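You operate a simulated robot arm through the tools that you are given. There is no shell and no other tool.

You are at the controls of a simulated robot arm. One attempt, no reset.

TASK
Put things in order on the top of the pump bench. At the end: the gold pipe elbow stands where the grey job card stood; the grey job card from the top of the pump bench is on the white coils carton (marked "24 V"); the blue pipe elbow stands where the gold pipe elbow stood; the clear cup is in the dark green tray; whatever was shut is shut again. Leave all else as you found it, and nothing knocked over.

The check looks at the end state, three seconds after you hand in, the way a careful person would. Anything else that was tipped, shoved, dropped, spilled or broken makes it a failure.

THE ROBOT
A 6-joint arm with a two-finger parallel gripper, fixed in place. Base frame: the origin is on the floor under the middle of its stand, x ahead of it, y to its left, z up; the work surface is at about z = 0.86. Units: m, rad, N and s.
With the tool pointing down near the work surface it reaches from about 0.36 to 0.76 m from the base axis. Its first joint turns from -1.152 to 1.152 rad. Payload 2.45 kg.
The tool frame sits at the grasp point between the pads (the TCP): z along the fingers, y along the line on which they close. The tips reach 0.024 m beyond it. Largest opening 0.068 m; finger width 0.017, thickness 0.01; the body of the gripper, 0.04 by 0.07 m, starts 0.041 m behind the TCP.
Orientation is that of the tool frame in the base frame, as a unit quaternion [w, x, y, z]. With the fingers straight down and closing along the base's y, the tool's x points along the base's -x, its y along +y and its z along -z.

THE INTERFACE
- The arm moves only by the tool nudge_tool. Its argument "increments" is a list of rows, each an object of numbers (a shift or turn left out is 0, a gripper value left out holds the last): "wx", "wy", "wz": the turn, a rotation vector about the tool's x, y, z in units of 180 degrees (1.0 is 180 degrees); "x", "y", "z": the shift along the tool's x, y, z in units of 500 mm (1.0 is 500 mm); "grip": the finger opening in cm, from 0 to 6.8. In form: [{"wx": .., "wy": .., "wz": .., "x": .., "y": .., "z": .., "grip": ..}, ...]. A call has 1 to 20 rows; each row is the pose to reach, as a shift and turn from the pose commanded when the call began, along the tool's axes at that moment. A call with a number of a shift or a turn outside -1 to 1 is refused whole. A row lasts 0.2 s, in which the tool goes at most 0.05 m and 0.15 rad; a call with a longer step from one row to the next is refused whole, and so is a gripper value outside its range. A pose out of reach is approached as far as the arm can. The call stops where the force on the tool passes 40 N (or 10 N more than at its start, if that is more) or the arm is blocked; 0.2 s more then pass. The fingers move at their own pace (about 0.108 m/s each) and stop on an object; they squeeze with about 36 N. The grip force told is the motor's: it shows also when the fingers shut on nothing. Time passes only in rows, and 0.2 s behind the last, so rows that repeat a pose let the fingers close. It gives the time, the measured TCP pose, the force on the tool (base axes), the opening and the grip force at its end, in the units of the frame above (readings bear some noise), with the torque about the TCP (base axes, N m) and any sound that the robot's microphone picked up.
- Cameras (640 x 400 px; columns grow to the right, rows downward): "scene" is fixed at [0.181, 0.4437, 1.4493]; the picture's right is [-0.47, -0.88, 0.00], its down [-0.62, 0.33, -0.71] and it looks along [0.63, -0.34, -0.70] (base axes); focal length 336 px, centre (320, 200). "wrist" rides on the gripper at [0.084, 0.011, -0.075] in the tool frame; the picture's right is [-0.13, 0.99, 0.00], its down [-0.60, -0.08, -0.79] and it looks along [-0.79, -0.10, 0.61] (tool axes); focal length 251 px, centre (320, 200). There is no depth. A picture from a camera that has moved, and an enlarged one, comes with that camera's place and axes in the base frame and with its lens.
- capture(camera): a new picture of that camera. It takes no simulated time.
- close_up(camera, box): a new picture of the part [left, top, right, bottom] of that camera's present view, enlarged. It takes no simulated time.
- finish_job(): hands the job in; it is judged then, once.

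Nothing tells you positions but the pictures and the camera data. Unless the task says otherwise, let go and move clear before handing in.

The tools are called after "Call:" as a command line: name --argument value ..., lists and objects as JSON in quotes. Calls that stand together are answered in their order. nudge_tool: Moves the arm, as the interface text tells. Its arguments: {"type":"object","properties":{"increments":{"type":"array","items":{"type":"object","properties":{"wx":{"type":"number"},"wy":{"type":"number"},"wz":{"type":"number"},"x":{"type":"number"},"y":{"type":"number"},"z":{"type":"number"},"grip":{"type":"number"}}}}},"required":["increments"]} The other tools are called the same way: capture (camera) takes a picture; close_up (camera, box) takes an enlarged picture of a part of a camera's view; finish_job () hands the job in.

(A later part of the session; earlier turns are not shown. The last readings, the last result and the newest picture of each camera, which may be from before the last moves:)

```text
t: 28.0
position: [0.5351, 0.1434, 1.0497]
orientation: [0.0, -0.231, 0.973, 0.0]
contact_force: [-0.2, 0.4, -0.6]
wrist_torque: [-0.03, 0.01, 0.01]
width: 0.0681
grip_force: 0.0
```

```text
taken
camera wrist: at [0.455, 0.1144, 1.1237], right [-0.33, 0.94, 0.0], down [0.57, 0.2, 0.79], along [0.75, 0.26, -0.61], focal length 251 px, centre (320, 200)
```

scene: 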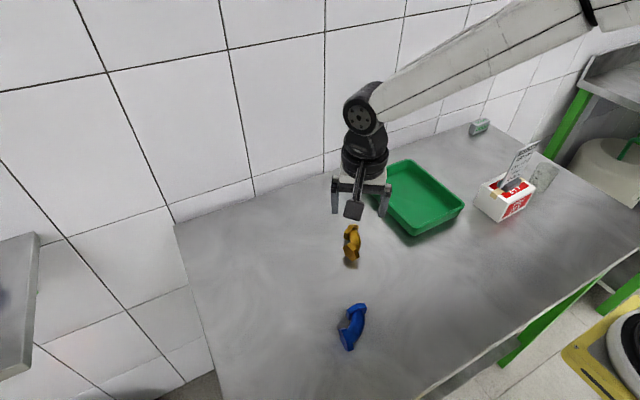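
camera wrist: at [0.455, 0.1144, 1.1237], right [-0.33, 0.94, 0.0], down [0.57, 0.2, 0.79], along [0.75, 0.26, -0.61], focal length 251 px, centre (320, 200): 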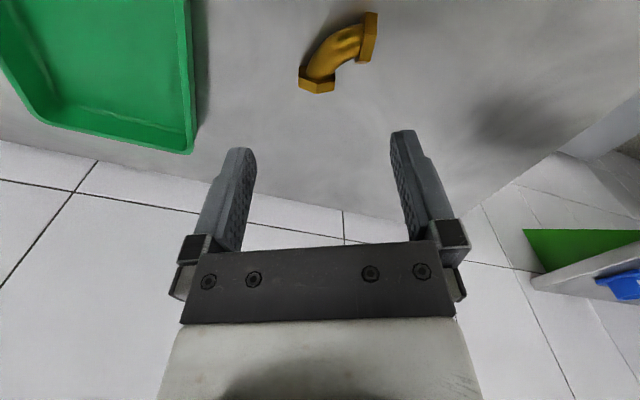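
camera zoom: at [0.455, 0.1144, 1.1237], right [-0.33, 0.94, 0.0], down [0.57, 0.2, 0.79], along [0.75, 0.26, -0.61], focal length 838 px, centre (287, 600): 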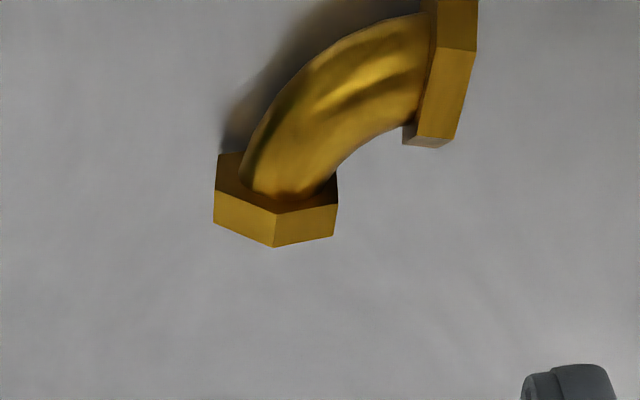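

The flanges' roll looks different from what I assumed, so I'm zooming in more on each flange to understand exactly how the elbow rests.

Call:
close_up --camera "wrist" --box '[290, 55, 354, 95]'

Call:
close_up --camera "wrist" --box '[325, 0, 405, 70]'

Call:
close_up --camera "scene" --box '[336, 218, 368, 268]'

```text
10.00 times, centred on (322, 75) of wrist
camera zoom: at [0.455, 0.1144, 1.1237], right [-0.33, 0.94, 0.0], down [0.57, 0.2, 0.79], along [0.75, 0.26, -0.61], focal length 2514 px, centre (300, 1450)
```

zoom: 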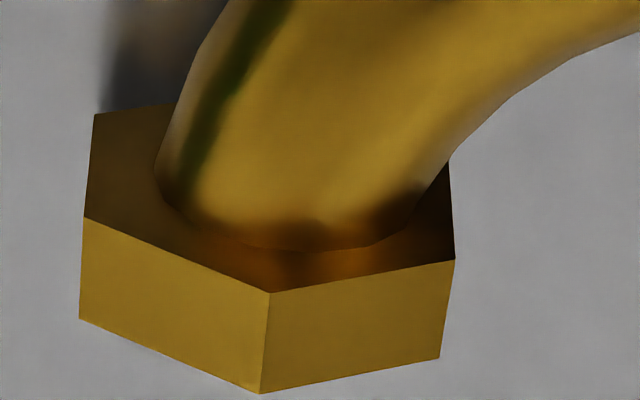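

```text
5.71 times, centred on (365, 35) of wrist
camera zoom: at [0.455, 0.1144, 1.1237], right [-0.33, 0.94, 0.0], down [0.57, 0.2, 0.79], along [0.75, 0.26, -0.61], focal length 1437 px, centre (63, 1143)
```

zoom: 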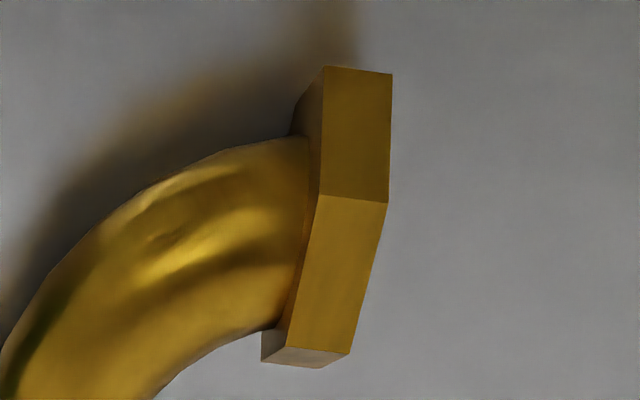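

```text
8.00 times, centred on (352, 243) of scene
camera zoom: at [0.181, 0.4437, 1.4493], right [-0.47, -0.88, 0.0], down [-0.62, 0.33, -0.71], along [0.63, -0.34, -0.7], focal length 2690 px, centre (64, -144)
```

zoom: 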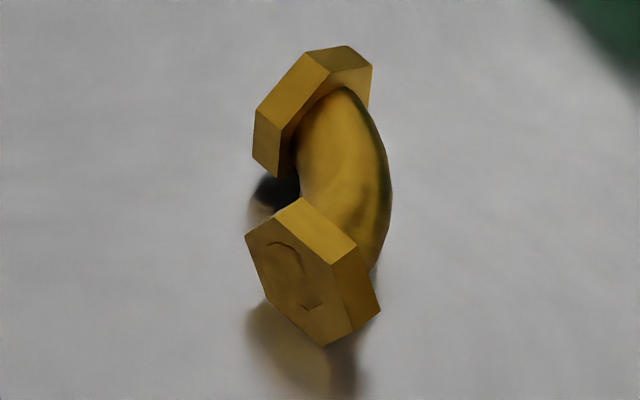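

Now it's clear: flange A (near (0.572, 0.153)) stands on a hex corner with its two side flats vertical, 35 mm apart, so vertical fingers fit across it well. I rotate 14° more and hover directly over that flange.

Call:
nudge_tool --increments '[{"x": -0.02, "y": -0.005, "wz": 0.03, "grip": 5.4}, {"x": -0.05, "y": -0.011, "wz": 0.06, "grip": 5.4}, {"x": -0.07, "y": -0.016, "wz": 0.08, "grip": 5.4}, {"x": -0.0734, "y": -0.0164, "wz": 0.08, "grip": 5.4}, {"x": -0.0734, "y": -0.0164, "wz": 0.08, "grip": 5.4}]'

Call:
close_up --camera "wrist" --box '[270, 0, 370, 75]'

Call:
close_up --camera "scene" --box '[310, 180, 400, 270]'

```text
t: 29.2
position: [0.5727, 0.1529, 1.0489]
orientation: [0.0, -0.107, 0.994, 0.0]
contact_force: [0.4, 0.0, -0.4]
wrist_torque: [0.0, -0.02, 0.02]
width: 0.0541
grip_force: 0.3
```

```text
5.33 times, centred on (320, 38) of wrist
camera zoom: at [0.4872, 0.1452, 1.1241], right [-0.08, 1.0, 0.0], down [0.61, 0.05, 0.79], along [0.79, 0.07, -0.61], focal length 1341 px, centre (320, 1067)
```

zoom: 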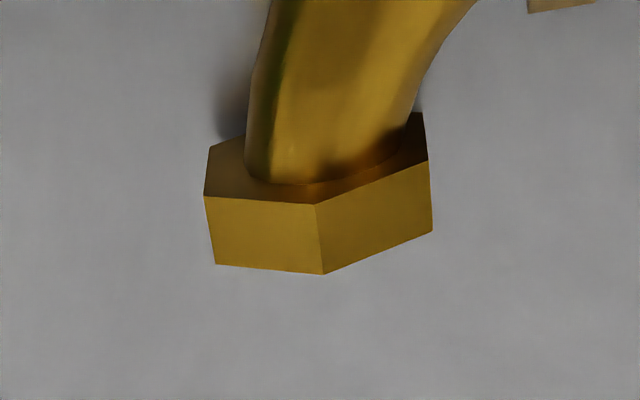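

```text
4.44 times, centred on (355, 225) of scene
camera zoom: at [0.181, 0.4437, 1.4493], right [-0.47, -0.88, 0.0], down [-0.62, 0.33, -0.71], along [0.63, -0.34, -0.7], focal length 1495 px, centre (164, 89)
```

zoom: 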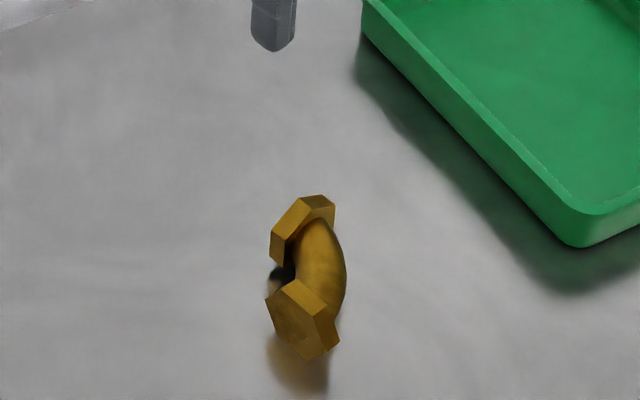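

The flange is centred between the fingers to within half a millimetre and square to them. I descend to about z = 0.89.

Call:
nudge_tool --increments '[{"z": 0.05}, {"z": 0.12}, {"z": 0.19}, {"z": 0.25}, {"z": 0.29}, {"z": 0.31}, {"z": 0.318}, {"z": 0.318}]'

Call:
close_up --camera "scene" --box '[310, 200, 400, 270]'

Call:
close_up --camera "wrist" --box '[200, 0, 440, 250]'

```text
t: 31.0
position: [0.5722, 0.1537, 0.8914]
orientation: [0.0, -0.106, 0.994, 0.0]
contact_force: [0.7, -0.3, 0.3]
wrist_torque: [-0.02, -0.01, 0.01]
width: 0.0541
grip_force: 0.0
```

```text
5.71 times, centred on (355, 235) of scene
camera zoom: at [0.181, 0.4437, 1.4493], right [-0.47, -0.88, 0.0], down [-0.62, 0.33, -0.71], along [0.63, -0.34, -0.7], focal length 1922 px, centre (120, 0)
```

zoom: 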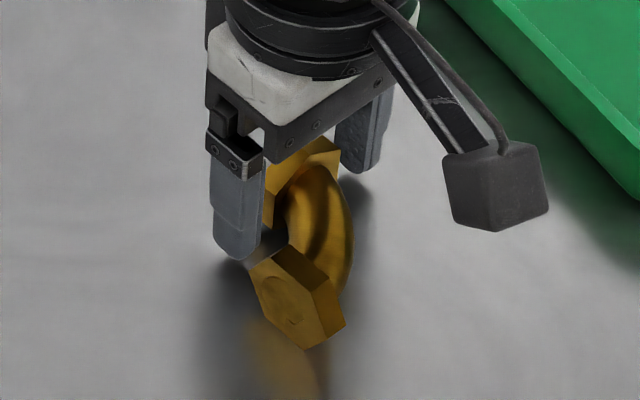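

```text
1.60 times, centred on (320, 125) of wrist
camera zoom: at [0.4871, 0.1457, 0.9651], right [-0.08, 1.0, 0.0], down [0.61, 0.05, 0.79], along [0.79, 0.07, -0.61], focal length 402 px, centre (320, 320)
```

zoom: 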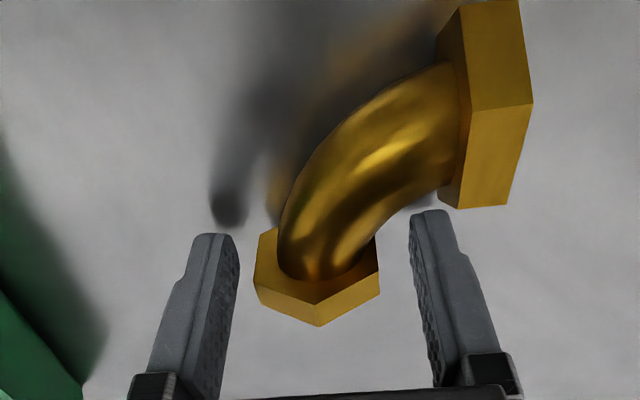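

The fingers straddle flange A with space on both sides. I close the grip.

Call:
nudge_tool --increments '[{"grip": 4.2}, {"grip": 3.6}, {"grip": 3.0}, {"grip": 2.6}, {"grip": 2.6}]'

Call:
close_up --camera "wrist" --box '[200, 0, 440, 250]'

```text
t: 32.2
position: [0.5716, 0.1528, 0.8905]
orientation: [0.0, -0.105, 0.994, 0.0]
contact_force: [1.2, -0.7, 1.1]
wrist_torque: [0.01, -0.05, 0.01]
width: 0.036
grip_force: 35.8
```

```text
1.60 times, centred on (320, 125) of wrist
camera zoom: at [0.4872, 0.1458, 0.9654], right [-0.08, 1.0, 0.0], down [0.61, 0.05, 0.79], along [0.79, 0.07, -0.61], focal length 402 px, centre (320, 320)
```

zoom: 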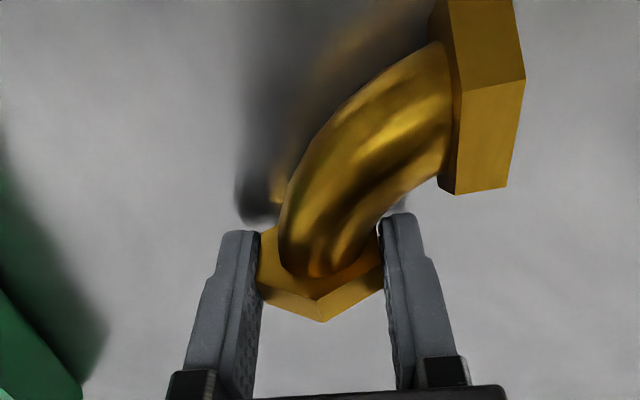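

Firm grip at 36 mm. I lift a little and check the elbow stays level.

Call:
nudge_tool --increments '[{"z": -0.01}, {"z": -0.03}, {"z": -0.06}, {"z": -0.1}, {"z": -0.1}]'

Call:
close_up --camera "wrist" --box '[200, 0, 440, 250]'

Call:
close_up --camera "scene" --box '[310, 190, 400, 270]'

```text
t: 33.4
position: [0.5723, 0.1531, 0.9399]
orientation: [0.0, -0.105, 0.994, 0.0]
contact_force: [-0.3, 0.6, -0.2]
wrist_torque: [0.03, -0.01, -0.01]
width: 0.0259
grip_force: 0.1
```

```text
1.60 times, centred on (320, 125) of wrist
camera zoom: at [0.4872, 0.1457, 1.014], right [-0.08, 1.0, 0.0], down [0.61, 0.05, 0.79], along [0.79, 0.07, -0.61], focal length 402 px, centre (320, 320)
```

zoom: 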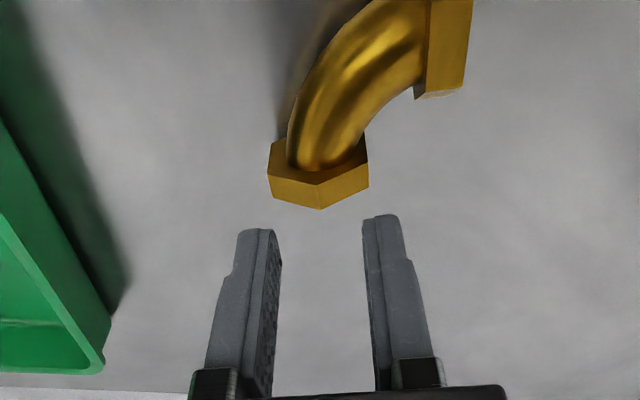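

```text
5.00 times, centred on (355, 230) of scene
camera zoom: at [0.181, 0.4437, 1.4493], right [-0.47, -0.88, 0.0], down [-0.62, 0.33, -0.71], along [0.63, -0.34, -0.7], focal length 1681 px, centre (145, 50)
```

zoom: 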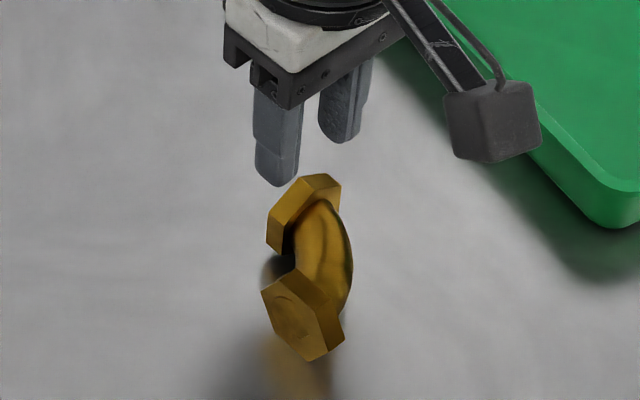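

The fingers slipped off; the elbow stayed practically where it was (shifted ~2 mm). I go back up, reopen, and re-measure the elbow before trying again.

Call:
nudge_tool --increments '[{"z": -0.05, "grip": 5.4}, {"z": -0.12}, {"z": -0.19}, {"z": -0.22}, {"z": -0.22, "x": 0.05}, {"z": -0.22, "x": 0.06}]'

Call:
close_up --camera "wrist" --box '[270, 0, 398, 80]'

Call:
close_up --camera "scene" --box '[316, 214, 388, 268]'

```text
t: 34.8
position: [0.5428, 0.1468, 1.0506]
orientation: [0.001, -0.106, 0.994, 0.0]
contact_force: [0.4, 0.0, 0.1]
wrist_torque: [-0.01, 0.01, 0.0]
width: 0.0541
grip_force: 0.1
```

```text
5.00 times, centred on (334, 40) of wrist
camera zoom: at [0.458, 0.1386, 1.1242], right [-0.08, 1.0, 0.0], down [0.61, 0.05, 0.79], along [0.79, 0.07, -0.61], focal length 1257 px, centre (250, 1000)
```

zoom: 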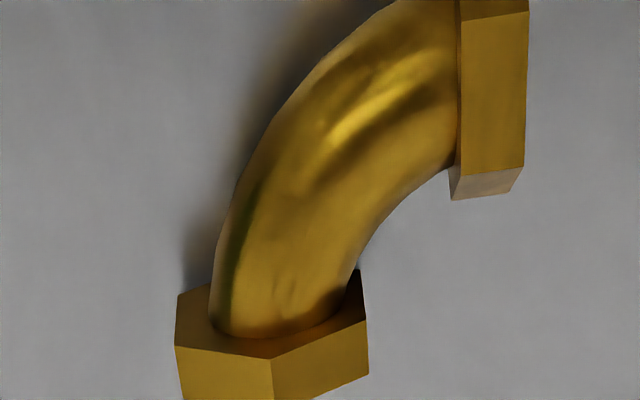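

```text
7.41 times, centred on (352, 241) of scene
camera zoom: at [0.181, 0.4437, 1.4493], right [-0.47, -0.88, 0.0], down [-0.62, 0.33, -0.71], along [0.63, -0.34, -0.7], focal length 2491 px, centre (83, -104)
```

zoom: 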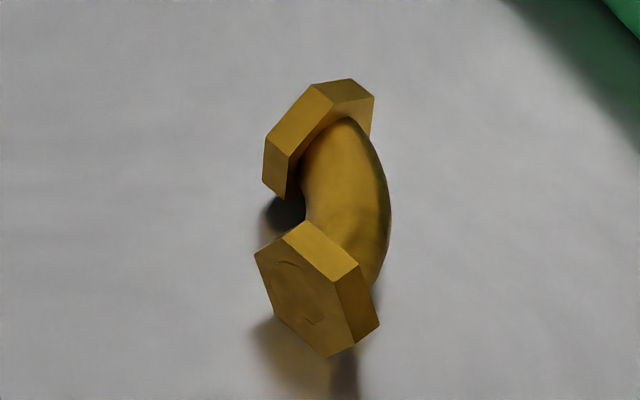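

The elbow is intact and flange A's sides are still vertical. I'll re-grip, this time a bit deeper, with full closing force, and lift only 2 mm to read the load.

Call:
nudge_tool --increments '[{"x": -0.03, "y": 0.001}, {"x": -0.0536, "y": 0.0016}, {"x": -0.0536, "y": 0.0016, "z": 0.07}, {"x": -0.0536, "y": 0.0016, "z": 0.15}, {"x": -0.0536, "y": 0.0016, "z": 0.22}, {"x": -0.0536, "y": 0.0016, "z": 0.28}, {"x": -0.0536, "y": 0.0016, "z": 0.31}, {"x": -0.0536, "y": 0.0016, "z": 0.325}, {"x": -0.0536, "y": 0.0016, "z": 0.328}, {"x": -0.0536, "y": 0.0016, "z": 0.328}]'

Call:
close_up --camera "wrist" --box '[200, 0, 440, 250]'

```text
t: 37.0
position: [0.5692, 0.1539, 0.8863]
orientation: [0.0, -0.106, 0.994, 0.0]
contact_force: [0.9, 0.0, -0.6]
wrist_torque: [0.0, 0.02, 0.0]
width: 0.054
grip_force: 0.0
```

```text
1.60 times, centred on (320, 125) of wrist
camera zoom: at [0.4837, 0.1454, 0.9603], right [-0.08, 1.0, 0.0], down [0.61, 0.05, 0.79], along [0.79, 0.07, -0.61], focal length 402 px, centre (320, 320)
```

zoom: 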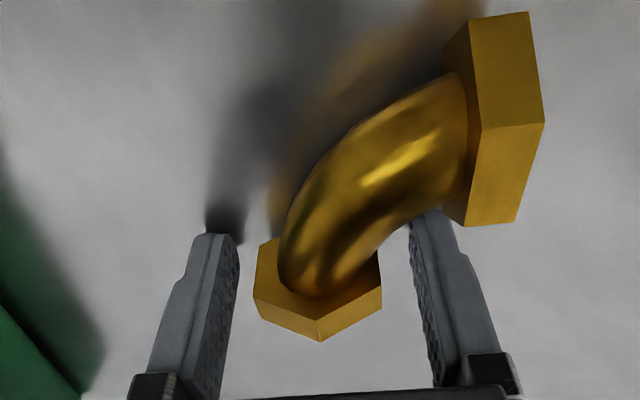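

Call:
nudge_tool --increments '[{"grip": 4.2}, {"grip": 3.4}, {"grip": 2.0}, {"grip": 0.0}, {"grip": 0.0}, {"grip": 0.0}, {"grip": 0.0}]'

Call:
nudge_tool --increments '[{"z": -0.002}, {"z": -0.004}, {"z": -0.004}]'

Call:
close_up --camera "wrist" --box '[200, 0, 440, 250]'

```text
t: 38.6
position: [0.5674, 0.1534, 0.8875]
orientation: [0.001, -0.106, 0.994, 0.0]
contact_force: [1.5, -0.3, 1.5]
wrist_torque: [0.01, -0.03, 0.03]
width: 0.0358
grip_force: 36.1
```

```text
t: 39.4
position: [0.5672, 0.1527, 0.8884]
orientation: [0.0, -0.106, 0.994, 0.0]
contact_force: [-0.3, 0.1, -0.2]
wrist_torque: [-0.02, -0.04, -0.01]
width: 0.0359
grip_force: 36.2
```

```text
1.60 times, centred on (320, 125) of wrist
camera zoom: at [0.4835, 0.1454, 0.9625], right [-0.08, 1.0, 0.0], down [0.61, 0.05, 0.79], along [0.79, 0.07, -0.61], focal length 402 px, centre (320, 320)
```

zoom: 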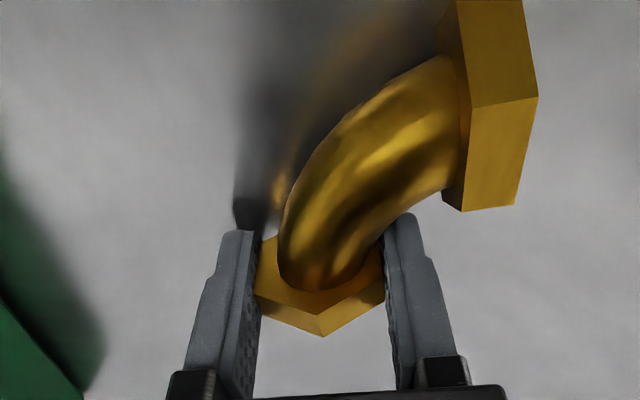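

Call:
nudge_tool --increments '[{"z": -0.004}, {"z": -0.008}, {"z": -0.008}]'

Call:
close_up --camera "wrist" --box '[200, 0, 440, 250]'

Call:
close_up --camera "scene" --box '[316, 204, 388, 268]'

```text
t: 40.2
position: [0.5677, 0.1527, 0.8928]
orientation: [0.0, -0.107, 0.994, 0.0]
contact_force: [0.6, 0.4, -1.5]
wrist_torque: [0.0, -0.04, 0.01]
width: 0.0359
grip_force: 35.8
```

```text
1.60 times, centred on (320, 125) of wrist
camera zoom: at [0.4832, 0.145, 0.9669], right [-0.08, 1.0, 0.0], down [0.61, 0.05, 0.79], along [0.79, 0.07, -0.61], focal length 402 px, centre (320, 320)
```

zoom: 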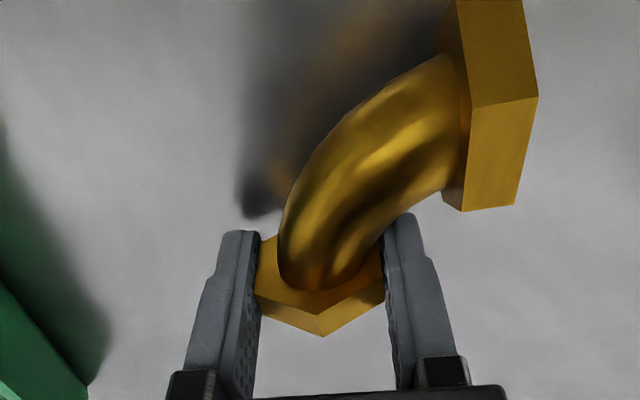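

```text
6.25 times, centred on (352, 236) of scene
camera zoom: at [0.181, 0.4437, 1.4493], right [-0.47, -0.88, 0.0], down [-0.62, 0.33, -0.71], along [0.63, -0.34, -0.7], focal length 2102 px, centre (120, -25)
```

zoom: 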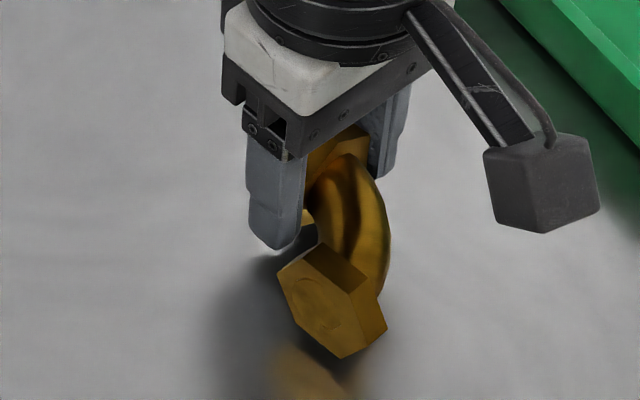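

Now the elbow comes up with the gripper (about 1.5 N load, shadow separating). I continue lifting slowly.

Call:
nudge_tool --increments '[{"z": -0.004}, {"z": -0.01}, {"z": -0.018}, {"z": -0.026}, {"z": -0.036}, {"z": -0.046}, {"z": -0.056}, {"z": -0.06}]'

Call:
close_up --camera "wrist" --box '[200, 0, 440, 250]'

```text
t: 42.0
position: [0.5672, 0.1525, 0.9223]
orientation: [0.0, -0.106, 0.994, 0.0]
contact_force: [-0.2, 0.1, -2.5]
wrist_torque: [-0.03, -0.07, 0.0]
width: 0.036
grip_force: 36.2
```

```text
1.60 times, centred on (320, 125) of wrist
camera zoom: at [0.4837, 0.1446, 0.9967], right [-0.08, 1.0, 0.0], down [0.61, 0.05, 0.79], along [0.79, 0.07, -0.61], focal length 402 px, centre (320, 320)
```

zoom: 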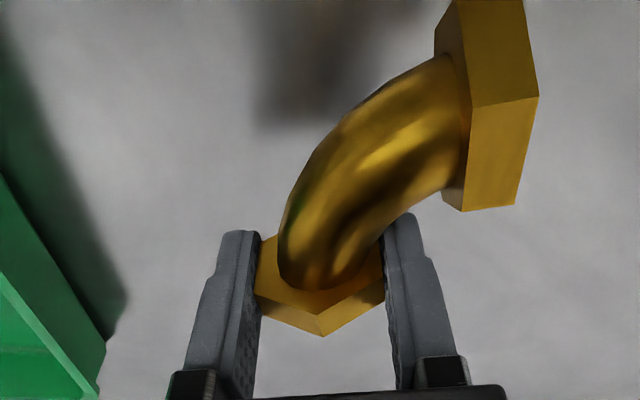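

The elbow hangs level in the grip. I raise it a little more and carry it along +y to the card's old spot (elbow centre to be at about (0.545, 0.440)).

Call:
nudge_tool --increments '[{"z": -0.02}, {"z": -0.05}, {"z": -0.08, "y": 0.02, "x": -0.005}, {"z": -0.08, "y": 0.06, "x": -0.014}, {"z": -0.08, "y": 0.11, "x": -0.026}, {"z": -0.08, "y": 0.17, "x": -0.04}, {"z": -0.08, "y": 0.23, "x": -0.053}, {"z": -0.08, "y": 0.29, "x": -0.067}, {"z": -0.08, "y": 0.35, "x": -0.081}, {"z": -0.08, "y": 0.41, "x": -0.095}, {"z": -0.08, "y": 0.46, "x": -0.107}, {"z": -0.08, "y": 0.5, "x": -0.116}, {"z": -0.08, "y": 0.53, "x": -0.123}, {"z": -0.08, "y": 0.5387, "x": -0.1251}, {"z": -0.08, "y": 0.5387, "x": -0.1251}]'

Call:
capture --camera "scene"

Call:
close_up --camera "scene" --box '[150, 220, 300, 320]'

Call:
close_up --camera "wrist" --box '[200, 0, 440, 250]'

```text
t: 45.2
position: [0.5721, 0.4294, 0.9625]
orientation: [0.0, -0.106, 0.994, 0.0]
contact_force: [0.3, 0.5, -2.9]
wrist_torque: [-0.02, -0.02, 0.0]
width: 0.0362
grip_force: 35.9
```

```text
taken
```

scene: 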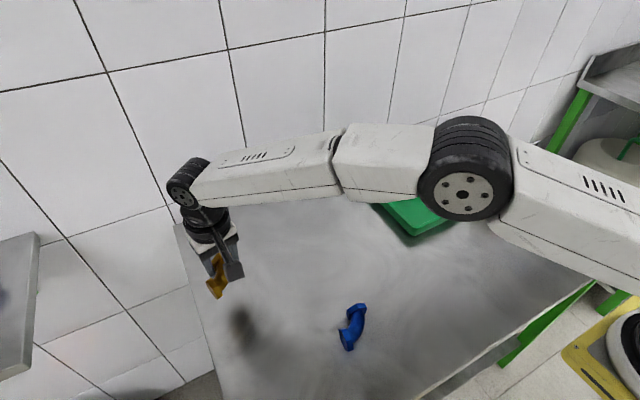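

```text
4.00 times, centred on (225, 270) of scene
camera zoom: at [0.181, 0.4437, 1.4493], right [-0.47, -0.88, 0.0], down [-0.62, 0.33, -0.71], along [0.63, -0.34, -0.7], focal length 1345 px, centre (700, -80)
```

zoom: 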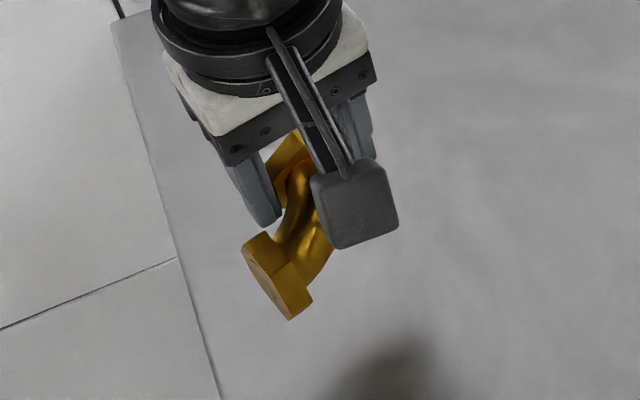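

```text
1.60 times, centred on (320, 125) of wrist
camera zoom: at [0.4873, 0.4216, 1.0365], right [-0.08, 1.0, 0.0], down [0.61, 0.05, 0.79], along [0.79, 0.07, -0.61], focal length 402 px, centre (320, 320)
```

zoom: 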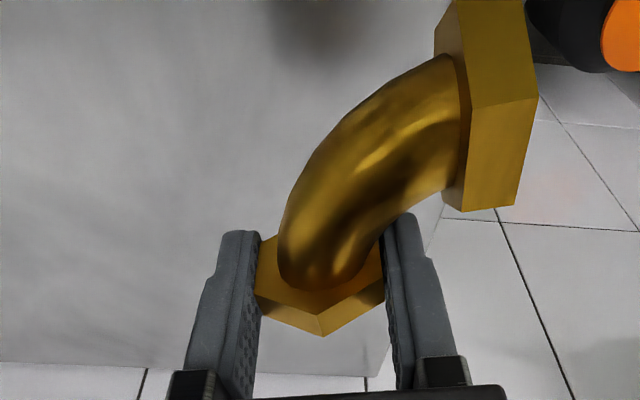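

The elbow is above the card's old spot, level and still held. I lower it to just above the bench, then slowly to contact.

Call:
nudge_tool --increments '[{"z": 0.03}, {"z": 0.07}, {"z": 0.1}, {"z": 0.12}, {"z": 0.13}, {"z": 0.136}, {"z": 0.136}]'

Call:
nudge_tool --increments '[{"z": 0.003}, {"z": 0.006}, {"z": 0.009}, {"z": 0.009}]'

Call:
close_up --camera "scene" --box '[170, 250, 290, 330]'

```text
t: 46.8
position: [0.5721, 0.4298, 0.8944]
orientation: [0.0, -0.106, 0.994, 0.0]
contact_force: [0.6, -0.2, -2.1]
wrist_torque: [-0.04, -0.02, 0.03]
width: 0.0361
grip_force: 36.1
```

```text
t: 47.8
position: [0.5731, 0.4296, 0.8891]
orientation: [0.0, -0.106, 0.994, 0.0]
contact_force: [0.1, -1.1, -1.8]
wrist_torque: [0.0, -0.02, 0.0]
width: 0.036
grip_force: 36.4
```

```text
5.00 times, centred on (230, 290) of scene
camera zoom: at [0.181, 0.4437, 1.4493], right [-0.47, -0.88, 0.0], down [-0.62, 0.33, -0.71], along [0.63, -0.34, -0.7], focal length 1681 px, centre (770, -250)
```

zoom: 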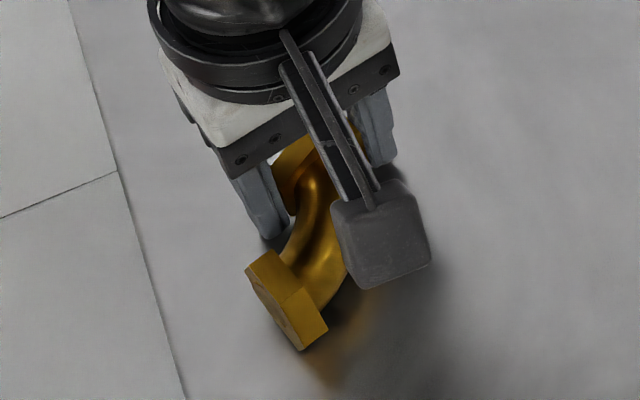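

Call:
nudge_tool --increments '[{"z": 0.002}, {"z": 0.003}, {"z": 0.003}]'

```text
t: 48.6
position: [0.5721, 0.4297, 0.8885]
orientation: [0.0, -0.106, 0.994, 0.0]
contact_force: [-0.2, 0.5, -2.0]
wrist_torque: [0.0, 0.01, -0.01]
width: 0.0358
grip_force: 35.9
```

Call:
nudge_tool --increments '[{"z": 0.002}, {"z": 0.003}, {"z": 0.003}]'

```text
t: 49.4
position: [0.5723, 0.4278, 0.8875]
orientation: [0.0, -0.107, 0.994, 0.0]
contact_force: [0.4, -0.1, -1.5]
wrist_torque: [0.0, -0.04, -0.02]
width: 0.0358
grip_force: 36.2
```

Call:
nudge_tool --increments '[{"z": 0.002}, {"z": 0.003}, {"z": 0.003}]'

```text
t: 50.2
position: [0.5728, 0.4301, 0.8868]
orientation: [0.001, -0.105, 0.994, 0.0]
contact_force: [0.4, -1.3, 3.0]
wrist_torque: [0.03, 0.27, 0.09]
width: 0.0358
grip_force: 35.9
```

Call:
nudge_tool --increments '[{"z": 0.001}, {"z": 0.002}, {"z": 0.002}]'

```text
t: 51.0
position: [0.5733, 0.4298, 0.8858]
orientation: [0.002, -0.107, 0.994, 0.0]
contact_force: [-1.7, -1.6, 17.3]
wrist_torque: [-0.02, 0.65, 0.06]
width: 0.0358
grip_force: 36.0
```

Firm contact with the bench. I ease off half a millimetre and open the fingers.

Call:
nudge_tool --increments '[{"z": -0.001}, {"z": -0.001, "grip": 3.8}, {"z": -0.001, "grip": 4.2}, {"z": -0.001, "grip": 4.8}, {"z": -0.001, "grip": 5.2}, {"z": -0.001, "grip": 5.2}]'

Call:
close_up --camera "wrist" --box '[200, 0, 440, 250]'

Call:
close_up --camera "scene" --box '[170, 250, 290, 330]'

```text
t: 52.4
position: [0.5713, 0.4288, 0.8835]
orientation: [0.0, -0.106, 0.994, 0.0]
contact_force: [-0.1, -3.9, 3.9]
wrist_torque: [0.06, -0.03, -0.03]
width: 0.05
grip_force: 0.1
```

```text
1.60 times, centred on (320, 125) of wrist
camera zoom: at [0.4874, 0.4212, 0.9584], right [-0.08, 1.0, 0.0], down [0.61, 0.05, 0.79], along [0.79, 0.07, -0.61], focal length 402 px, centre (320, 320)
```

zoom: 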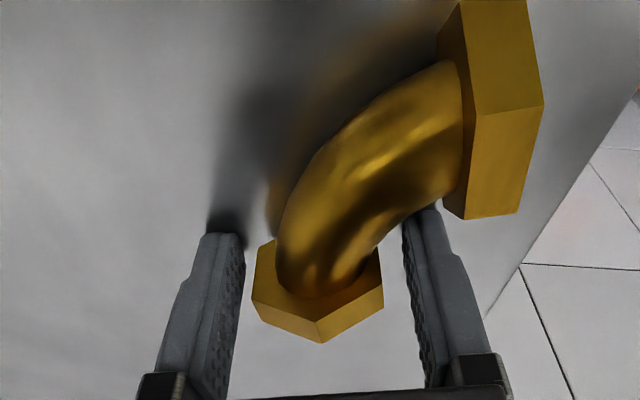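

```text
5.00 times, centred on (230, 290) of scene
camera zoom: at [0.1809, 0.4436, 1.4493], right [-0.47, -0.88, 0.0], down [-0.62, 0.33, -0.71], along [0.63, -0.34, -0.7], focal length 1681 px, centre (770, -250)
```

zoom: 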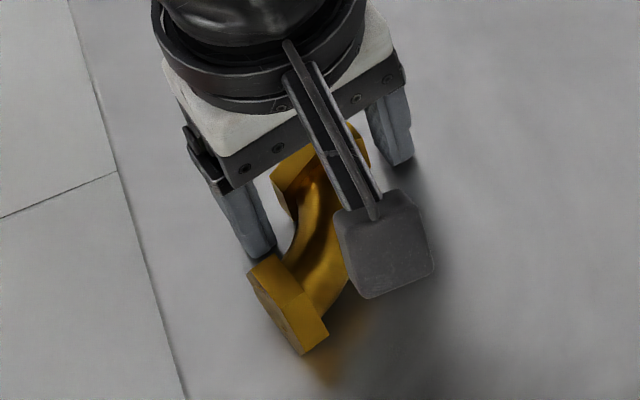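

The elbow rests on the bench and the fingers are clear of it. I lift straight up slowly at first.

Call:
nudge_tool --increments '[{"z": -0.01}, {"z": -0.03}, {"z": -0.07}, {"z": -0.13}, {"z": -0.2}, {"z": -0.27}, {"z": -0.33}, {"z": -0.35}]'

Call:
capture --camera "scene"

Call:
close_up --camera "scene" --box '[170, 250, 290, 330]'

```text
t: 54.2
position: [0.5719, 0.4288, 1.0605]
orientation: [0.0, -0.106, 0.994, 0.0]
contact_force: [0.3, -0.1, 0.0]
wrist_torque: [0.03, 0.01, -0.03]
width: 0.052
grip_force: 0.0
```

```text
taken
```

scene: 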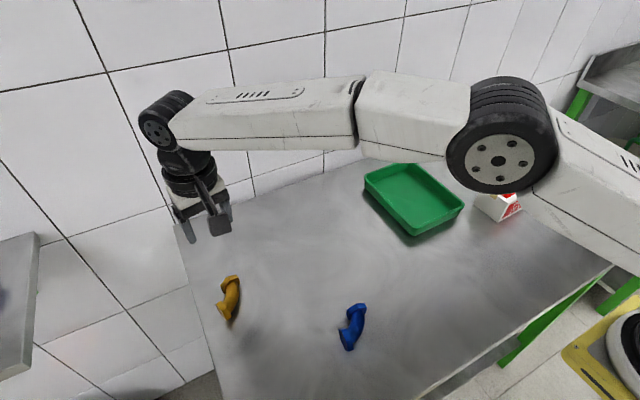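

```text
5.00 times, centred on (230, 290) of scene
camera zoom: at [0.181, 0.4437, 1.4493], right [-0.47, -0.88, 0.0], down [-0.62, 0.33, -0.71], along [0.63, -0.34, -0.7], focal length 1681 px, centre (770, -250)
```

zoom: 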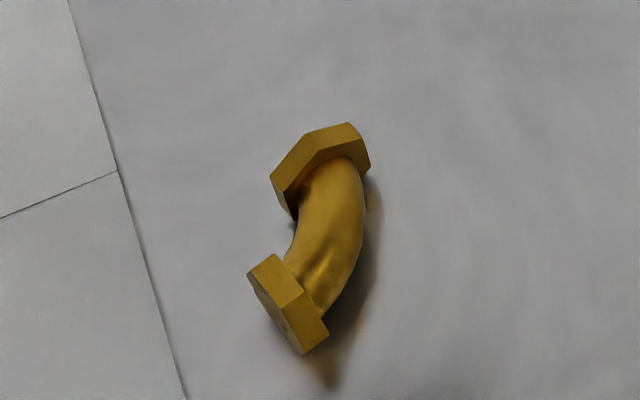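

The gold elbow now stands at the card's old spot. Next is the blue elbow near (0.395, 0.265); I move to view it with the camera facing +x.

Call:
nudge_tool --increments '[{"x": 0.03, "y": -0.015, "wz": 0.01}, {"x": 0.09, "y": -0.047, "wz": 0.02}, {"x": 0.16, "y": -0.083, "wz": 0.03, "grip": 5.4}, {"x": 0.23, "y": -0.119, "wz": 0.04}, {"x": 0.3, "y": -0.155, "wz": 0.05}, {"x": 0.37, "y": -0.191, "z": 0.01, "wz": 0.06}, {"x": 0.43, "y": -0.222, "z": 0.02, "wz": 0.068}, {"x": 0.48, "y": -0.248, "z": 0.02, "wz": 0.068}, {"x": 0.4997, "y": -0.2585, "z": 0.02, "wz": 0.068}, {"x": 0.4997, "y": -0.2585, "z": 0.02, "wz": 0.068}]'

Call:
capture --camera "wrist"

Call:
capture --camera "scene"

```text
t: 56.4
position: [0.3542, 0.2526, 1.0499]
orientation: [0.001, 0.0, 1.0, 0.0]
contact_force: [-0.1, 0.2, -0.3]
wrist_torque: [0.0, 0.0, 0.01]
width: 0.054
grip_force: 0.2
```

```text
taken
camera wrist: at [0.27, 0.2613, 1.1241], right [0.13, 0.99, 0.0], down [0.6, -0.08, 0.79], along [0.79, -0.1, -0.61], focal length 251 px, centre (320, 200)
```

wrist: 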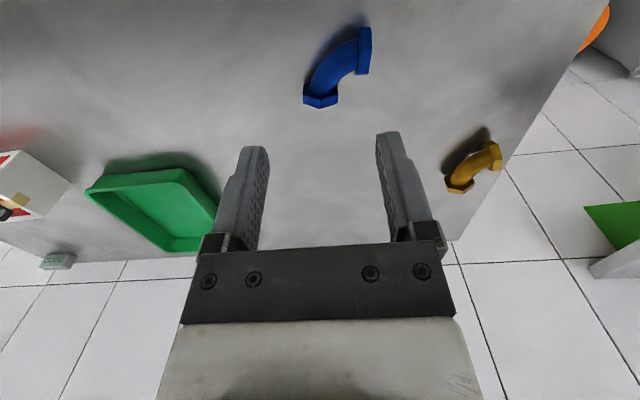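

```text
taken
```

scene: 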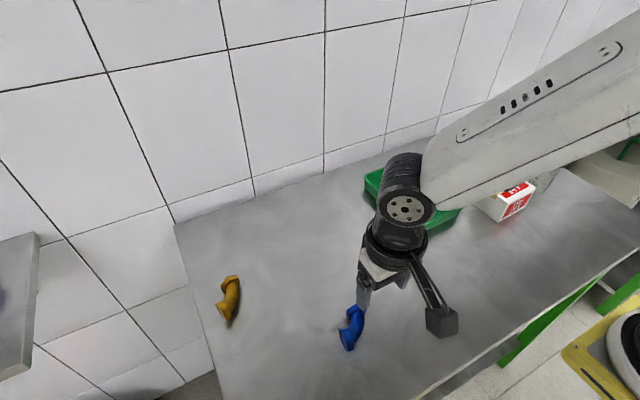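

Call:
close_up --camera "wrist" --box '[280, 15, 408, 115]'

Call:
close_up --camera "wrist" --box '[290, 65, 354, 115]'

```text
4.00 times, centred on (344, 65) of wrist
camera zoom: at [0.27, 0.2613, 1.1241], right [0.13, 0.99, 0.0], down [0.6, -0.08, 0.79], along [0.79, -0.1, -0.61], focal length 1006 px, centre (224, 740)
```

zoom: 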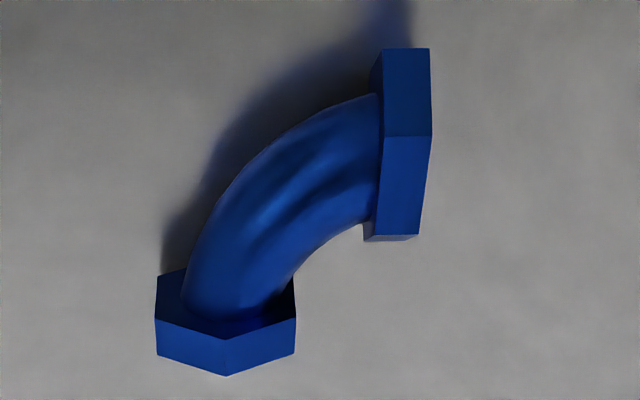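

```text
8.00 times, centred on (322, 90) of wrist
camera zoom: at [0.27, 0.2613, 1.1241], right [0.13, 0.99, 0.0], down [0.6, -0.08, 0.79], along [0.79, -0.1, -0.61], focal length 2012 px, centre (304, 1080)
```

zoom: 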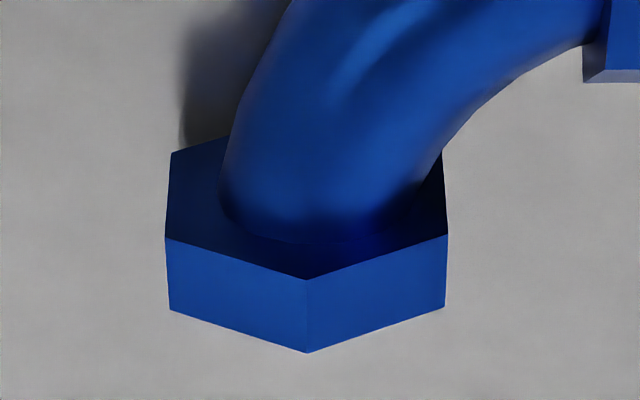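

The blue elbow has the same build: its vertex-up flange is at tool offset (-0.053, -0.007) and needs 6.6° more rotation. I hover over it and verify.

Call:
nudge_tool --increments '[{"x": -0.03, "y": -0.004, "wz": 0.015}, {"x": -0.07, "y": -0.009, "wz": 0.03}, {"x": -0.1, "y": -0.013, "wz": 0.0367}, {"x": -0.1056, "y": -0.0132, "wz": 0.0367}, {"x": -0.1056, "y": -0.0132, "wz": 0.0367}]'

Call:
close_up --camera "wrist" --box '[270, 0, 370, 75]'

```text
t: 57.6
position: [0.408, 0.2431, 1.0482]
orientation: [0.0, 0.058, 0.998, 0.0]
contact_force: [0.6, 0.4, 0.7]
wrist_torque: [0.0, 0.0, 0.01]
width: 0.054
grip_force: 0.0
```

```text
5.33 times, centred on (320, 38) of wrist
camera zoom: at [0.3262, 0.2635, 1.123], right [0.24, 0.97, 0.0], down [0.59, -0.15, 0.79], along [0.77, -0.19, -0.61], focal length 1341 px, centre (320, 1067)
```

zoom: 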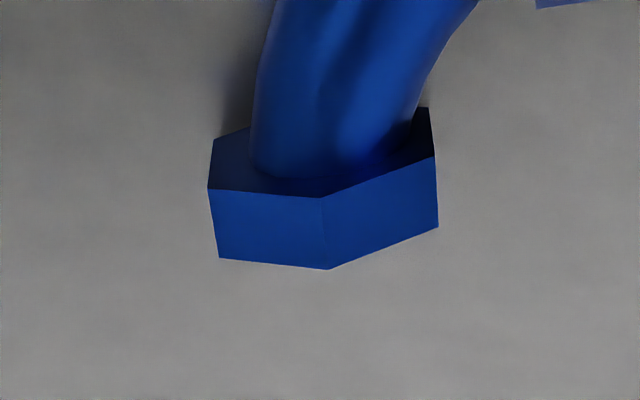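

Aligned within about 1.5 mm; I apply the small correction and descend, then close fully on the flange.

Call:
nudge_tool --increments '[{"x": 0.0028, "y": 0.0014, "z": 0.05}, {"x": 0.0028, "y": 0.0014, "z": 0.12}, {"x": 0.0028, "y": 0.0014, "z": 0.19}, {"x": 0.0028, "y": 0.0014, "z": 0.25}, {"x": 0.0028, "y": 0.0014, "z": 0.29}, {"x": 0.0028, "y": 0.0014, "z": 0.315}, {"x": 0.0028, "y": 0.0014, "z": 0.324}, {"x": 0.0028, "y": 0.0014, "z": 0.324}]'

Call:
close_up --camera "wrist" --box '[200, 0, 440, 250]'

```text
t: 59.4
position: [0.4068, 0.2446, 0.8881]
orientation: [0.001, 0.057, 0.998, 0.0]
contact_force: [0.1, -0.2, -0.8]
wrist_torque: [0.03, 0.0, 0.0]
width: 0.0538
grip_force: 0.1
```

```text
1.60 times, centred on (320, 125) of wrist
camera zoom: at [0.3243, 0.2648, 0.9623], right [0.24, 0.97, 0.0], down [0.59, -0.15, 0.79], along [0.77, -0.19, -0.61], focal length 402 px, centre (320, 320)
```

zoom: 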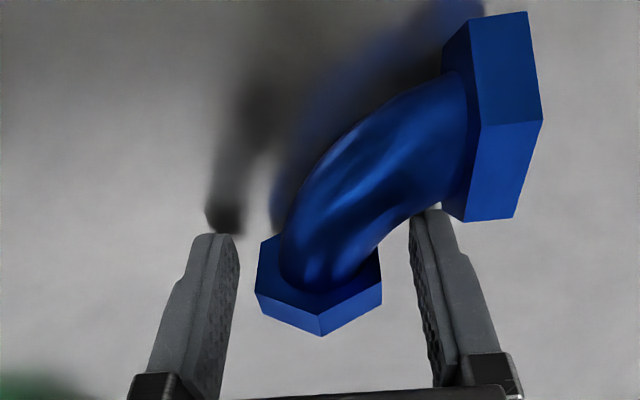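

Call:
nudge_tool --increments '[{"z": 0.003, "grip": 4.6}, {"z": 0.003, "grip": 4.0}, {"z": 0.003, "grip": 3.4}, {"z": 0.003, "grip": 2.0}, {"z": 0.003, "grip": 0.0}, {"z": 0.003, "grip": 0.0}, {"z": 0.003, "grip": 0.0}]'

Call:
nudge_tool --increments '[{"z": -0.004}, {"z": -0.008}, {"z": -0.014}, {"z": -0.02}, {"z": -0.02}]'

Call:
close_up --camera "wrist" --box '[200, 0, 440, 250]'

```text
t: 61.0
position: [0.4063, 0.2447, 0.8871]
orientation: [0.001, 0.058, 0.998, 0.0]
contact_force: [0.3, 0.4, 0.5]
wrist_torque: [0.03, 0.03, -0.03]
width: 0.0359
grip_force: 36.2
```

```text
t: 62.2
position: [0.4068, 0.2456, 0.8959]
orientation: [0.0, 0.057, 0.998, 0.001]
contact_force: [-0.5, 0.0, -0.5]
wrist_torque: [-0.02, -0.04, 0.02]
width: 0.0358
grip_force: 36.1
```

```text
1.60 times, centred on (320, 125) of wrist
camera zoom: at [0.3245, 0.2643, 0.9704], right [0.24, 0.97, 0.0], down [0.59, -0.15, 0.79], along [0.77, -0.19, -0.61], focal length 402 px, centre (320, 320)
```

zoom: 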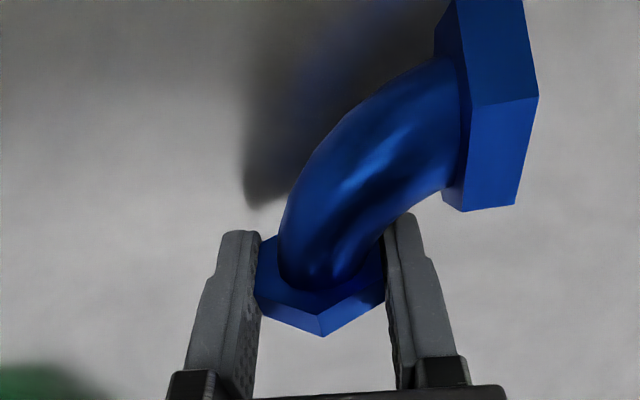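

The blue elbow is securely lifted. I raise it and carry it to the gold elbow's former place, turning it to the same orientation the gold one had.

Call:
nudge_tool --increments '[{"z": -0.02}, {"z": -0.05}, {"z": -0.09}, {"z": -0.12, "x": -0.02, "y": -0.008, "wz": -0.01}, {"z": -0.13, "x": -0.06, "y": -0.025, "wz": -0.02}, {"z": -0.13, "x": -0.11, "y": -0.046, "wz": -0.035}, {"z": -0.13, "x": -0.16, "y": -0.067, "wz": -0.05}, {"z": -0.13, "x": -0.21, "y": -0.088, "wz": -0.065}, {"z": -0.13, "x": -0.26, "y": -0.109, "wz": -0.08}, {"z": -0.13, "x": -0.305, "y": -0.128, "wz": -0.095}, {"z": -0.13, "x": -0.335, "y": -0.14, "wz": -0.104}, {"z": -0.13, "x": -0.3493, "y": -0.1461, "wz": -0.104}, {"z": -0.13, "x": -0.3493, "y": -0.1461, "wz": -0.104}]'

Call:
close_up --camera "wrist" --box '[200, 0, 440, 250]'

Call:
capture --camera "scene"

```text
t: 65.0
position: [0.5733, 0.1514, 0.9612]
orientation: [0.0, -0.106, 0.994, 0.0]
contact_force: [0.7, -0.4, -2.2]
wrist_torque: [0.02, -0.05, -0.03]
width: 0.0357
grip_force: 36.0
```

```text
1.60 times, centred on (320, 125) of wrist
camera zoom: at [0.4878, 0.1436, 1.0356], right [-0.08, 1.0, 0.0], down [0.61, 0.05, 0.79], along [0.79, 0.06, -0.61], focal length 402 px, centre (320, 320)
```

zoom: 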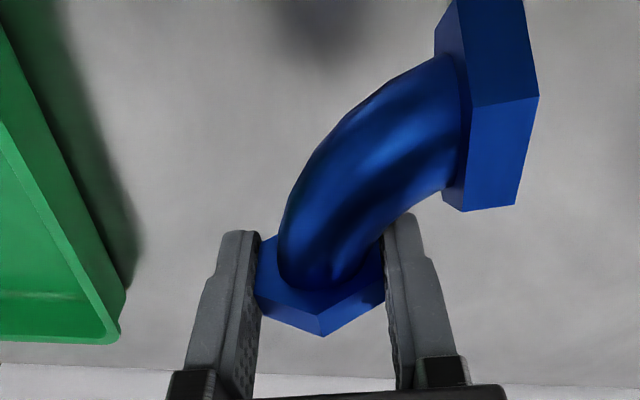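

```text
taken
```

scene: 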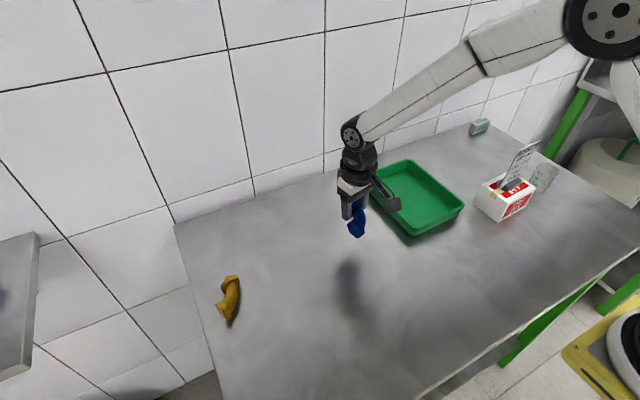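

In position over the gold elbow's former spot. Lowering to just above the bench, then in small steps to contact.

Call:
nudge_tool --increments '[{"z": 0.03}, {"z": 0.07}, {"z": 0.1}, {"z": 0.12}, {"z": 0.13}, {"z": 0.138}, {"z": 0.142}, {"z": 0.142}]'

Call:
nudge_tool --increments '[{"z": 0.002}, {"z": 0.004}, {"z": 0.004}]'

Call:
nudge_tool --increments '[{"z": 0.002}, {"z": 0.003}, {"z": 0.003}]'

```text
t: 66.8
position: [0.5721, 0.1513, 0.8898]
orientation: [0.0, -0.105, 0.994, 0.0]
contact_force: [-0.6, -0.2, -1.4]
wrist_torque: [0.0, 0.02, 0.0]
width: 0.0358
grip_force: 36.1
```

```text
t: 67.6
position: [0.5721, 0.1519, 0.8879]
orientation: [0.0, -0.105, 0.994, 0.0]
contact_force: [0.1, -0.2, -1.6]
wrist_torque: [0.03, -0.08, 0.0]
width: 0.0359
grip_force: 35.9
```

```text
t: 68.4
position: [0.5723, 0.1517, 0.8865]
orientation: [0.0, -0.106, 0.994, 0.0]
contact_force: [-1.1, 0.9, -1.7]
wrist_torque: [0.02, -0.05, -0.02]
width: 0.0357
grip_force: 36.2
```

Call:
nudge_tool --increments '[{"z": 0.001}, {"z": 0.002}, {"z": 0.002}]'

```text
t: 69.2
position: [0.5715, 0.1511, 0.886]
orientation: [0.001, -0.105, 0.994, 0.0]
contact_force: [-7.1, -2.9, 17.9]
wrist_torque: [-0.02, 0.64, 0.12]
width: 0.036
grip_force: 36.5
```

Contact with the bench. I ease off and open the fingers.

Call:
nudge_tool --increments '[{"z": -0.001}, {"z": -0.001, "grip": 3.8}, {"z": -0.002, "grip": 4.2}, {"z": -0.002, "grip": 4.8}, {"z": -0.002, "grip": 5.2}, {"z": -0.002, "grip": 5.2}]'

Call:
close_up --camera "wrist" --box '[200, 0, 440, 250]'

```text
t: 70.6
position: [0.5722, 0.1527, 0.8864]
orientation: [0.0, -0.105, 0.994, 0.0]
contact_force: [-0.3, 0.7, -0.4]
wrist_torque: [-0.02, 0.01, 0.0]
width: 0.0521
grip_force: 0.0
```

```text
1.60 times, centred on (320, 125) of wrist
camera zoom: at [0.4872, 0.1438, 0.9607], right [-0.08, 1.0, 0.0], down [0.61, 0.05, 0.79], along [0.79, 0.06, -0.61], focal length 402 px, centre (320, 320)
```

zoom: 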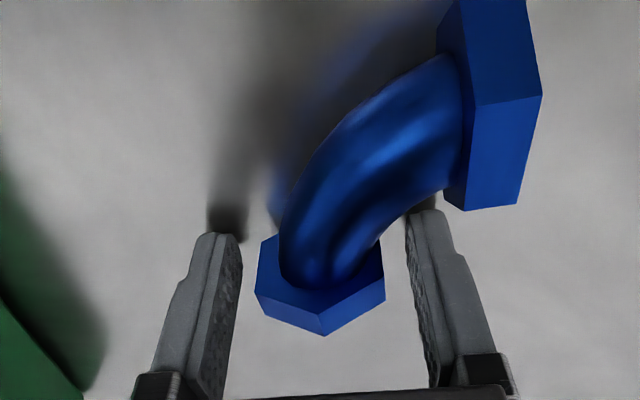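

The blue elbow rests free. I lift straight up and look at the whole bench.

Call:
nudge_tool --increments '[{"z": -0.01}, {"z": -0.03}, {"z": -0.07}, {"z": -0.13}, {"z": -0.2}, {"z": -0.27}, {"z": -0.34}, {"z": -0.4}, {"z": -0.44}]'

Call:
capture --camera "scene"

Call:
close_up --camera "scene" --box '[300, 210, 460, 310]'

Call:
close_up --camera "scene" --box '[470, 130, 590, 230]'

```text
t: 72.6
position: [0.571, 0.1526, 1.1093]
orientation: [0.0, -0.105, 0.994, 0.0]
contact_force: [0.4, -0.1, -0.1]
wrist_torque: [0.01, -0.02, -0.03]
width: 0.0523
grip_force: 0.1
```

```text
taken
```

scene: 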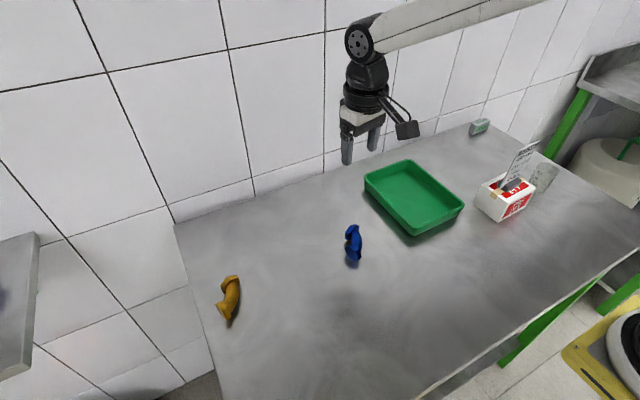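

```text
4.00 times, centred on (380, 260) of scene
camera zoom: at [0.181, 0.4437, 1.4493], right [-0.47, -0.88, 0.0], down [-0.62, 0.33, -0.71], along [0.63, -0.34, -0.7], focal length 1345 px, centre (80, -40)
```

zoom: 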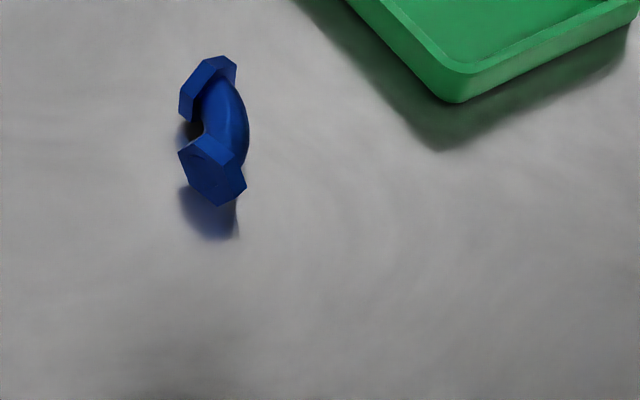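

```text
4.00 times, centred on (530, 180) of scene
camera zoom: at [0.181, 0.4437, 1.4493], right [-0.47, -0.88, 0.0], down [-0.62, 0.33, -0.71], along [0.63, -0.34, -0.7], focal length 1345 px, centre (-520, 280)
```

zoom: 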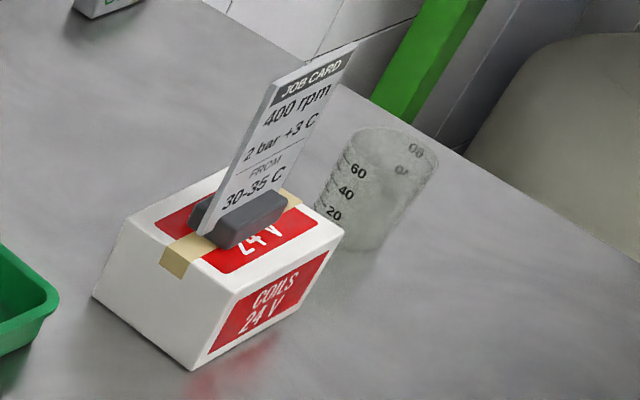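

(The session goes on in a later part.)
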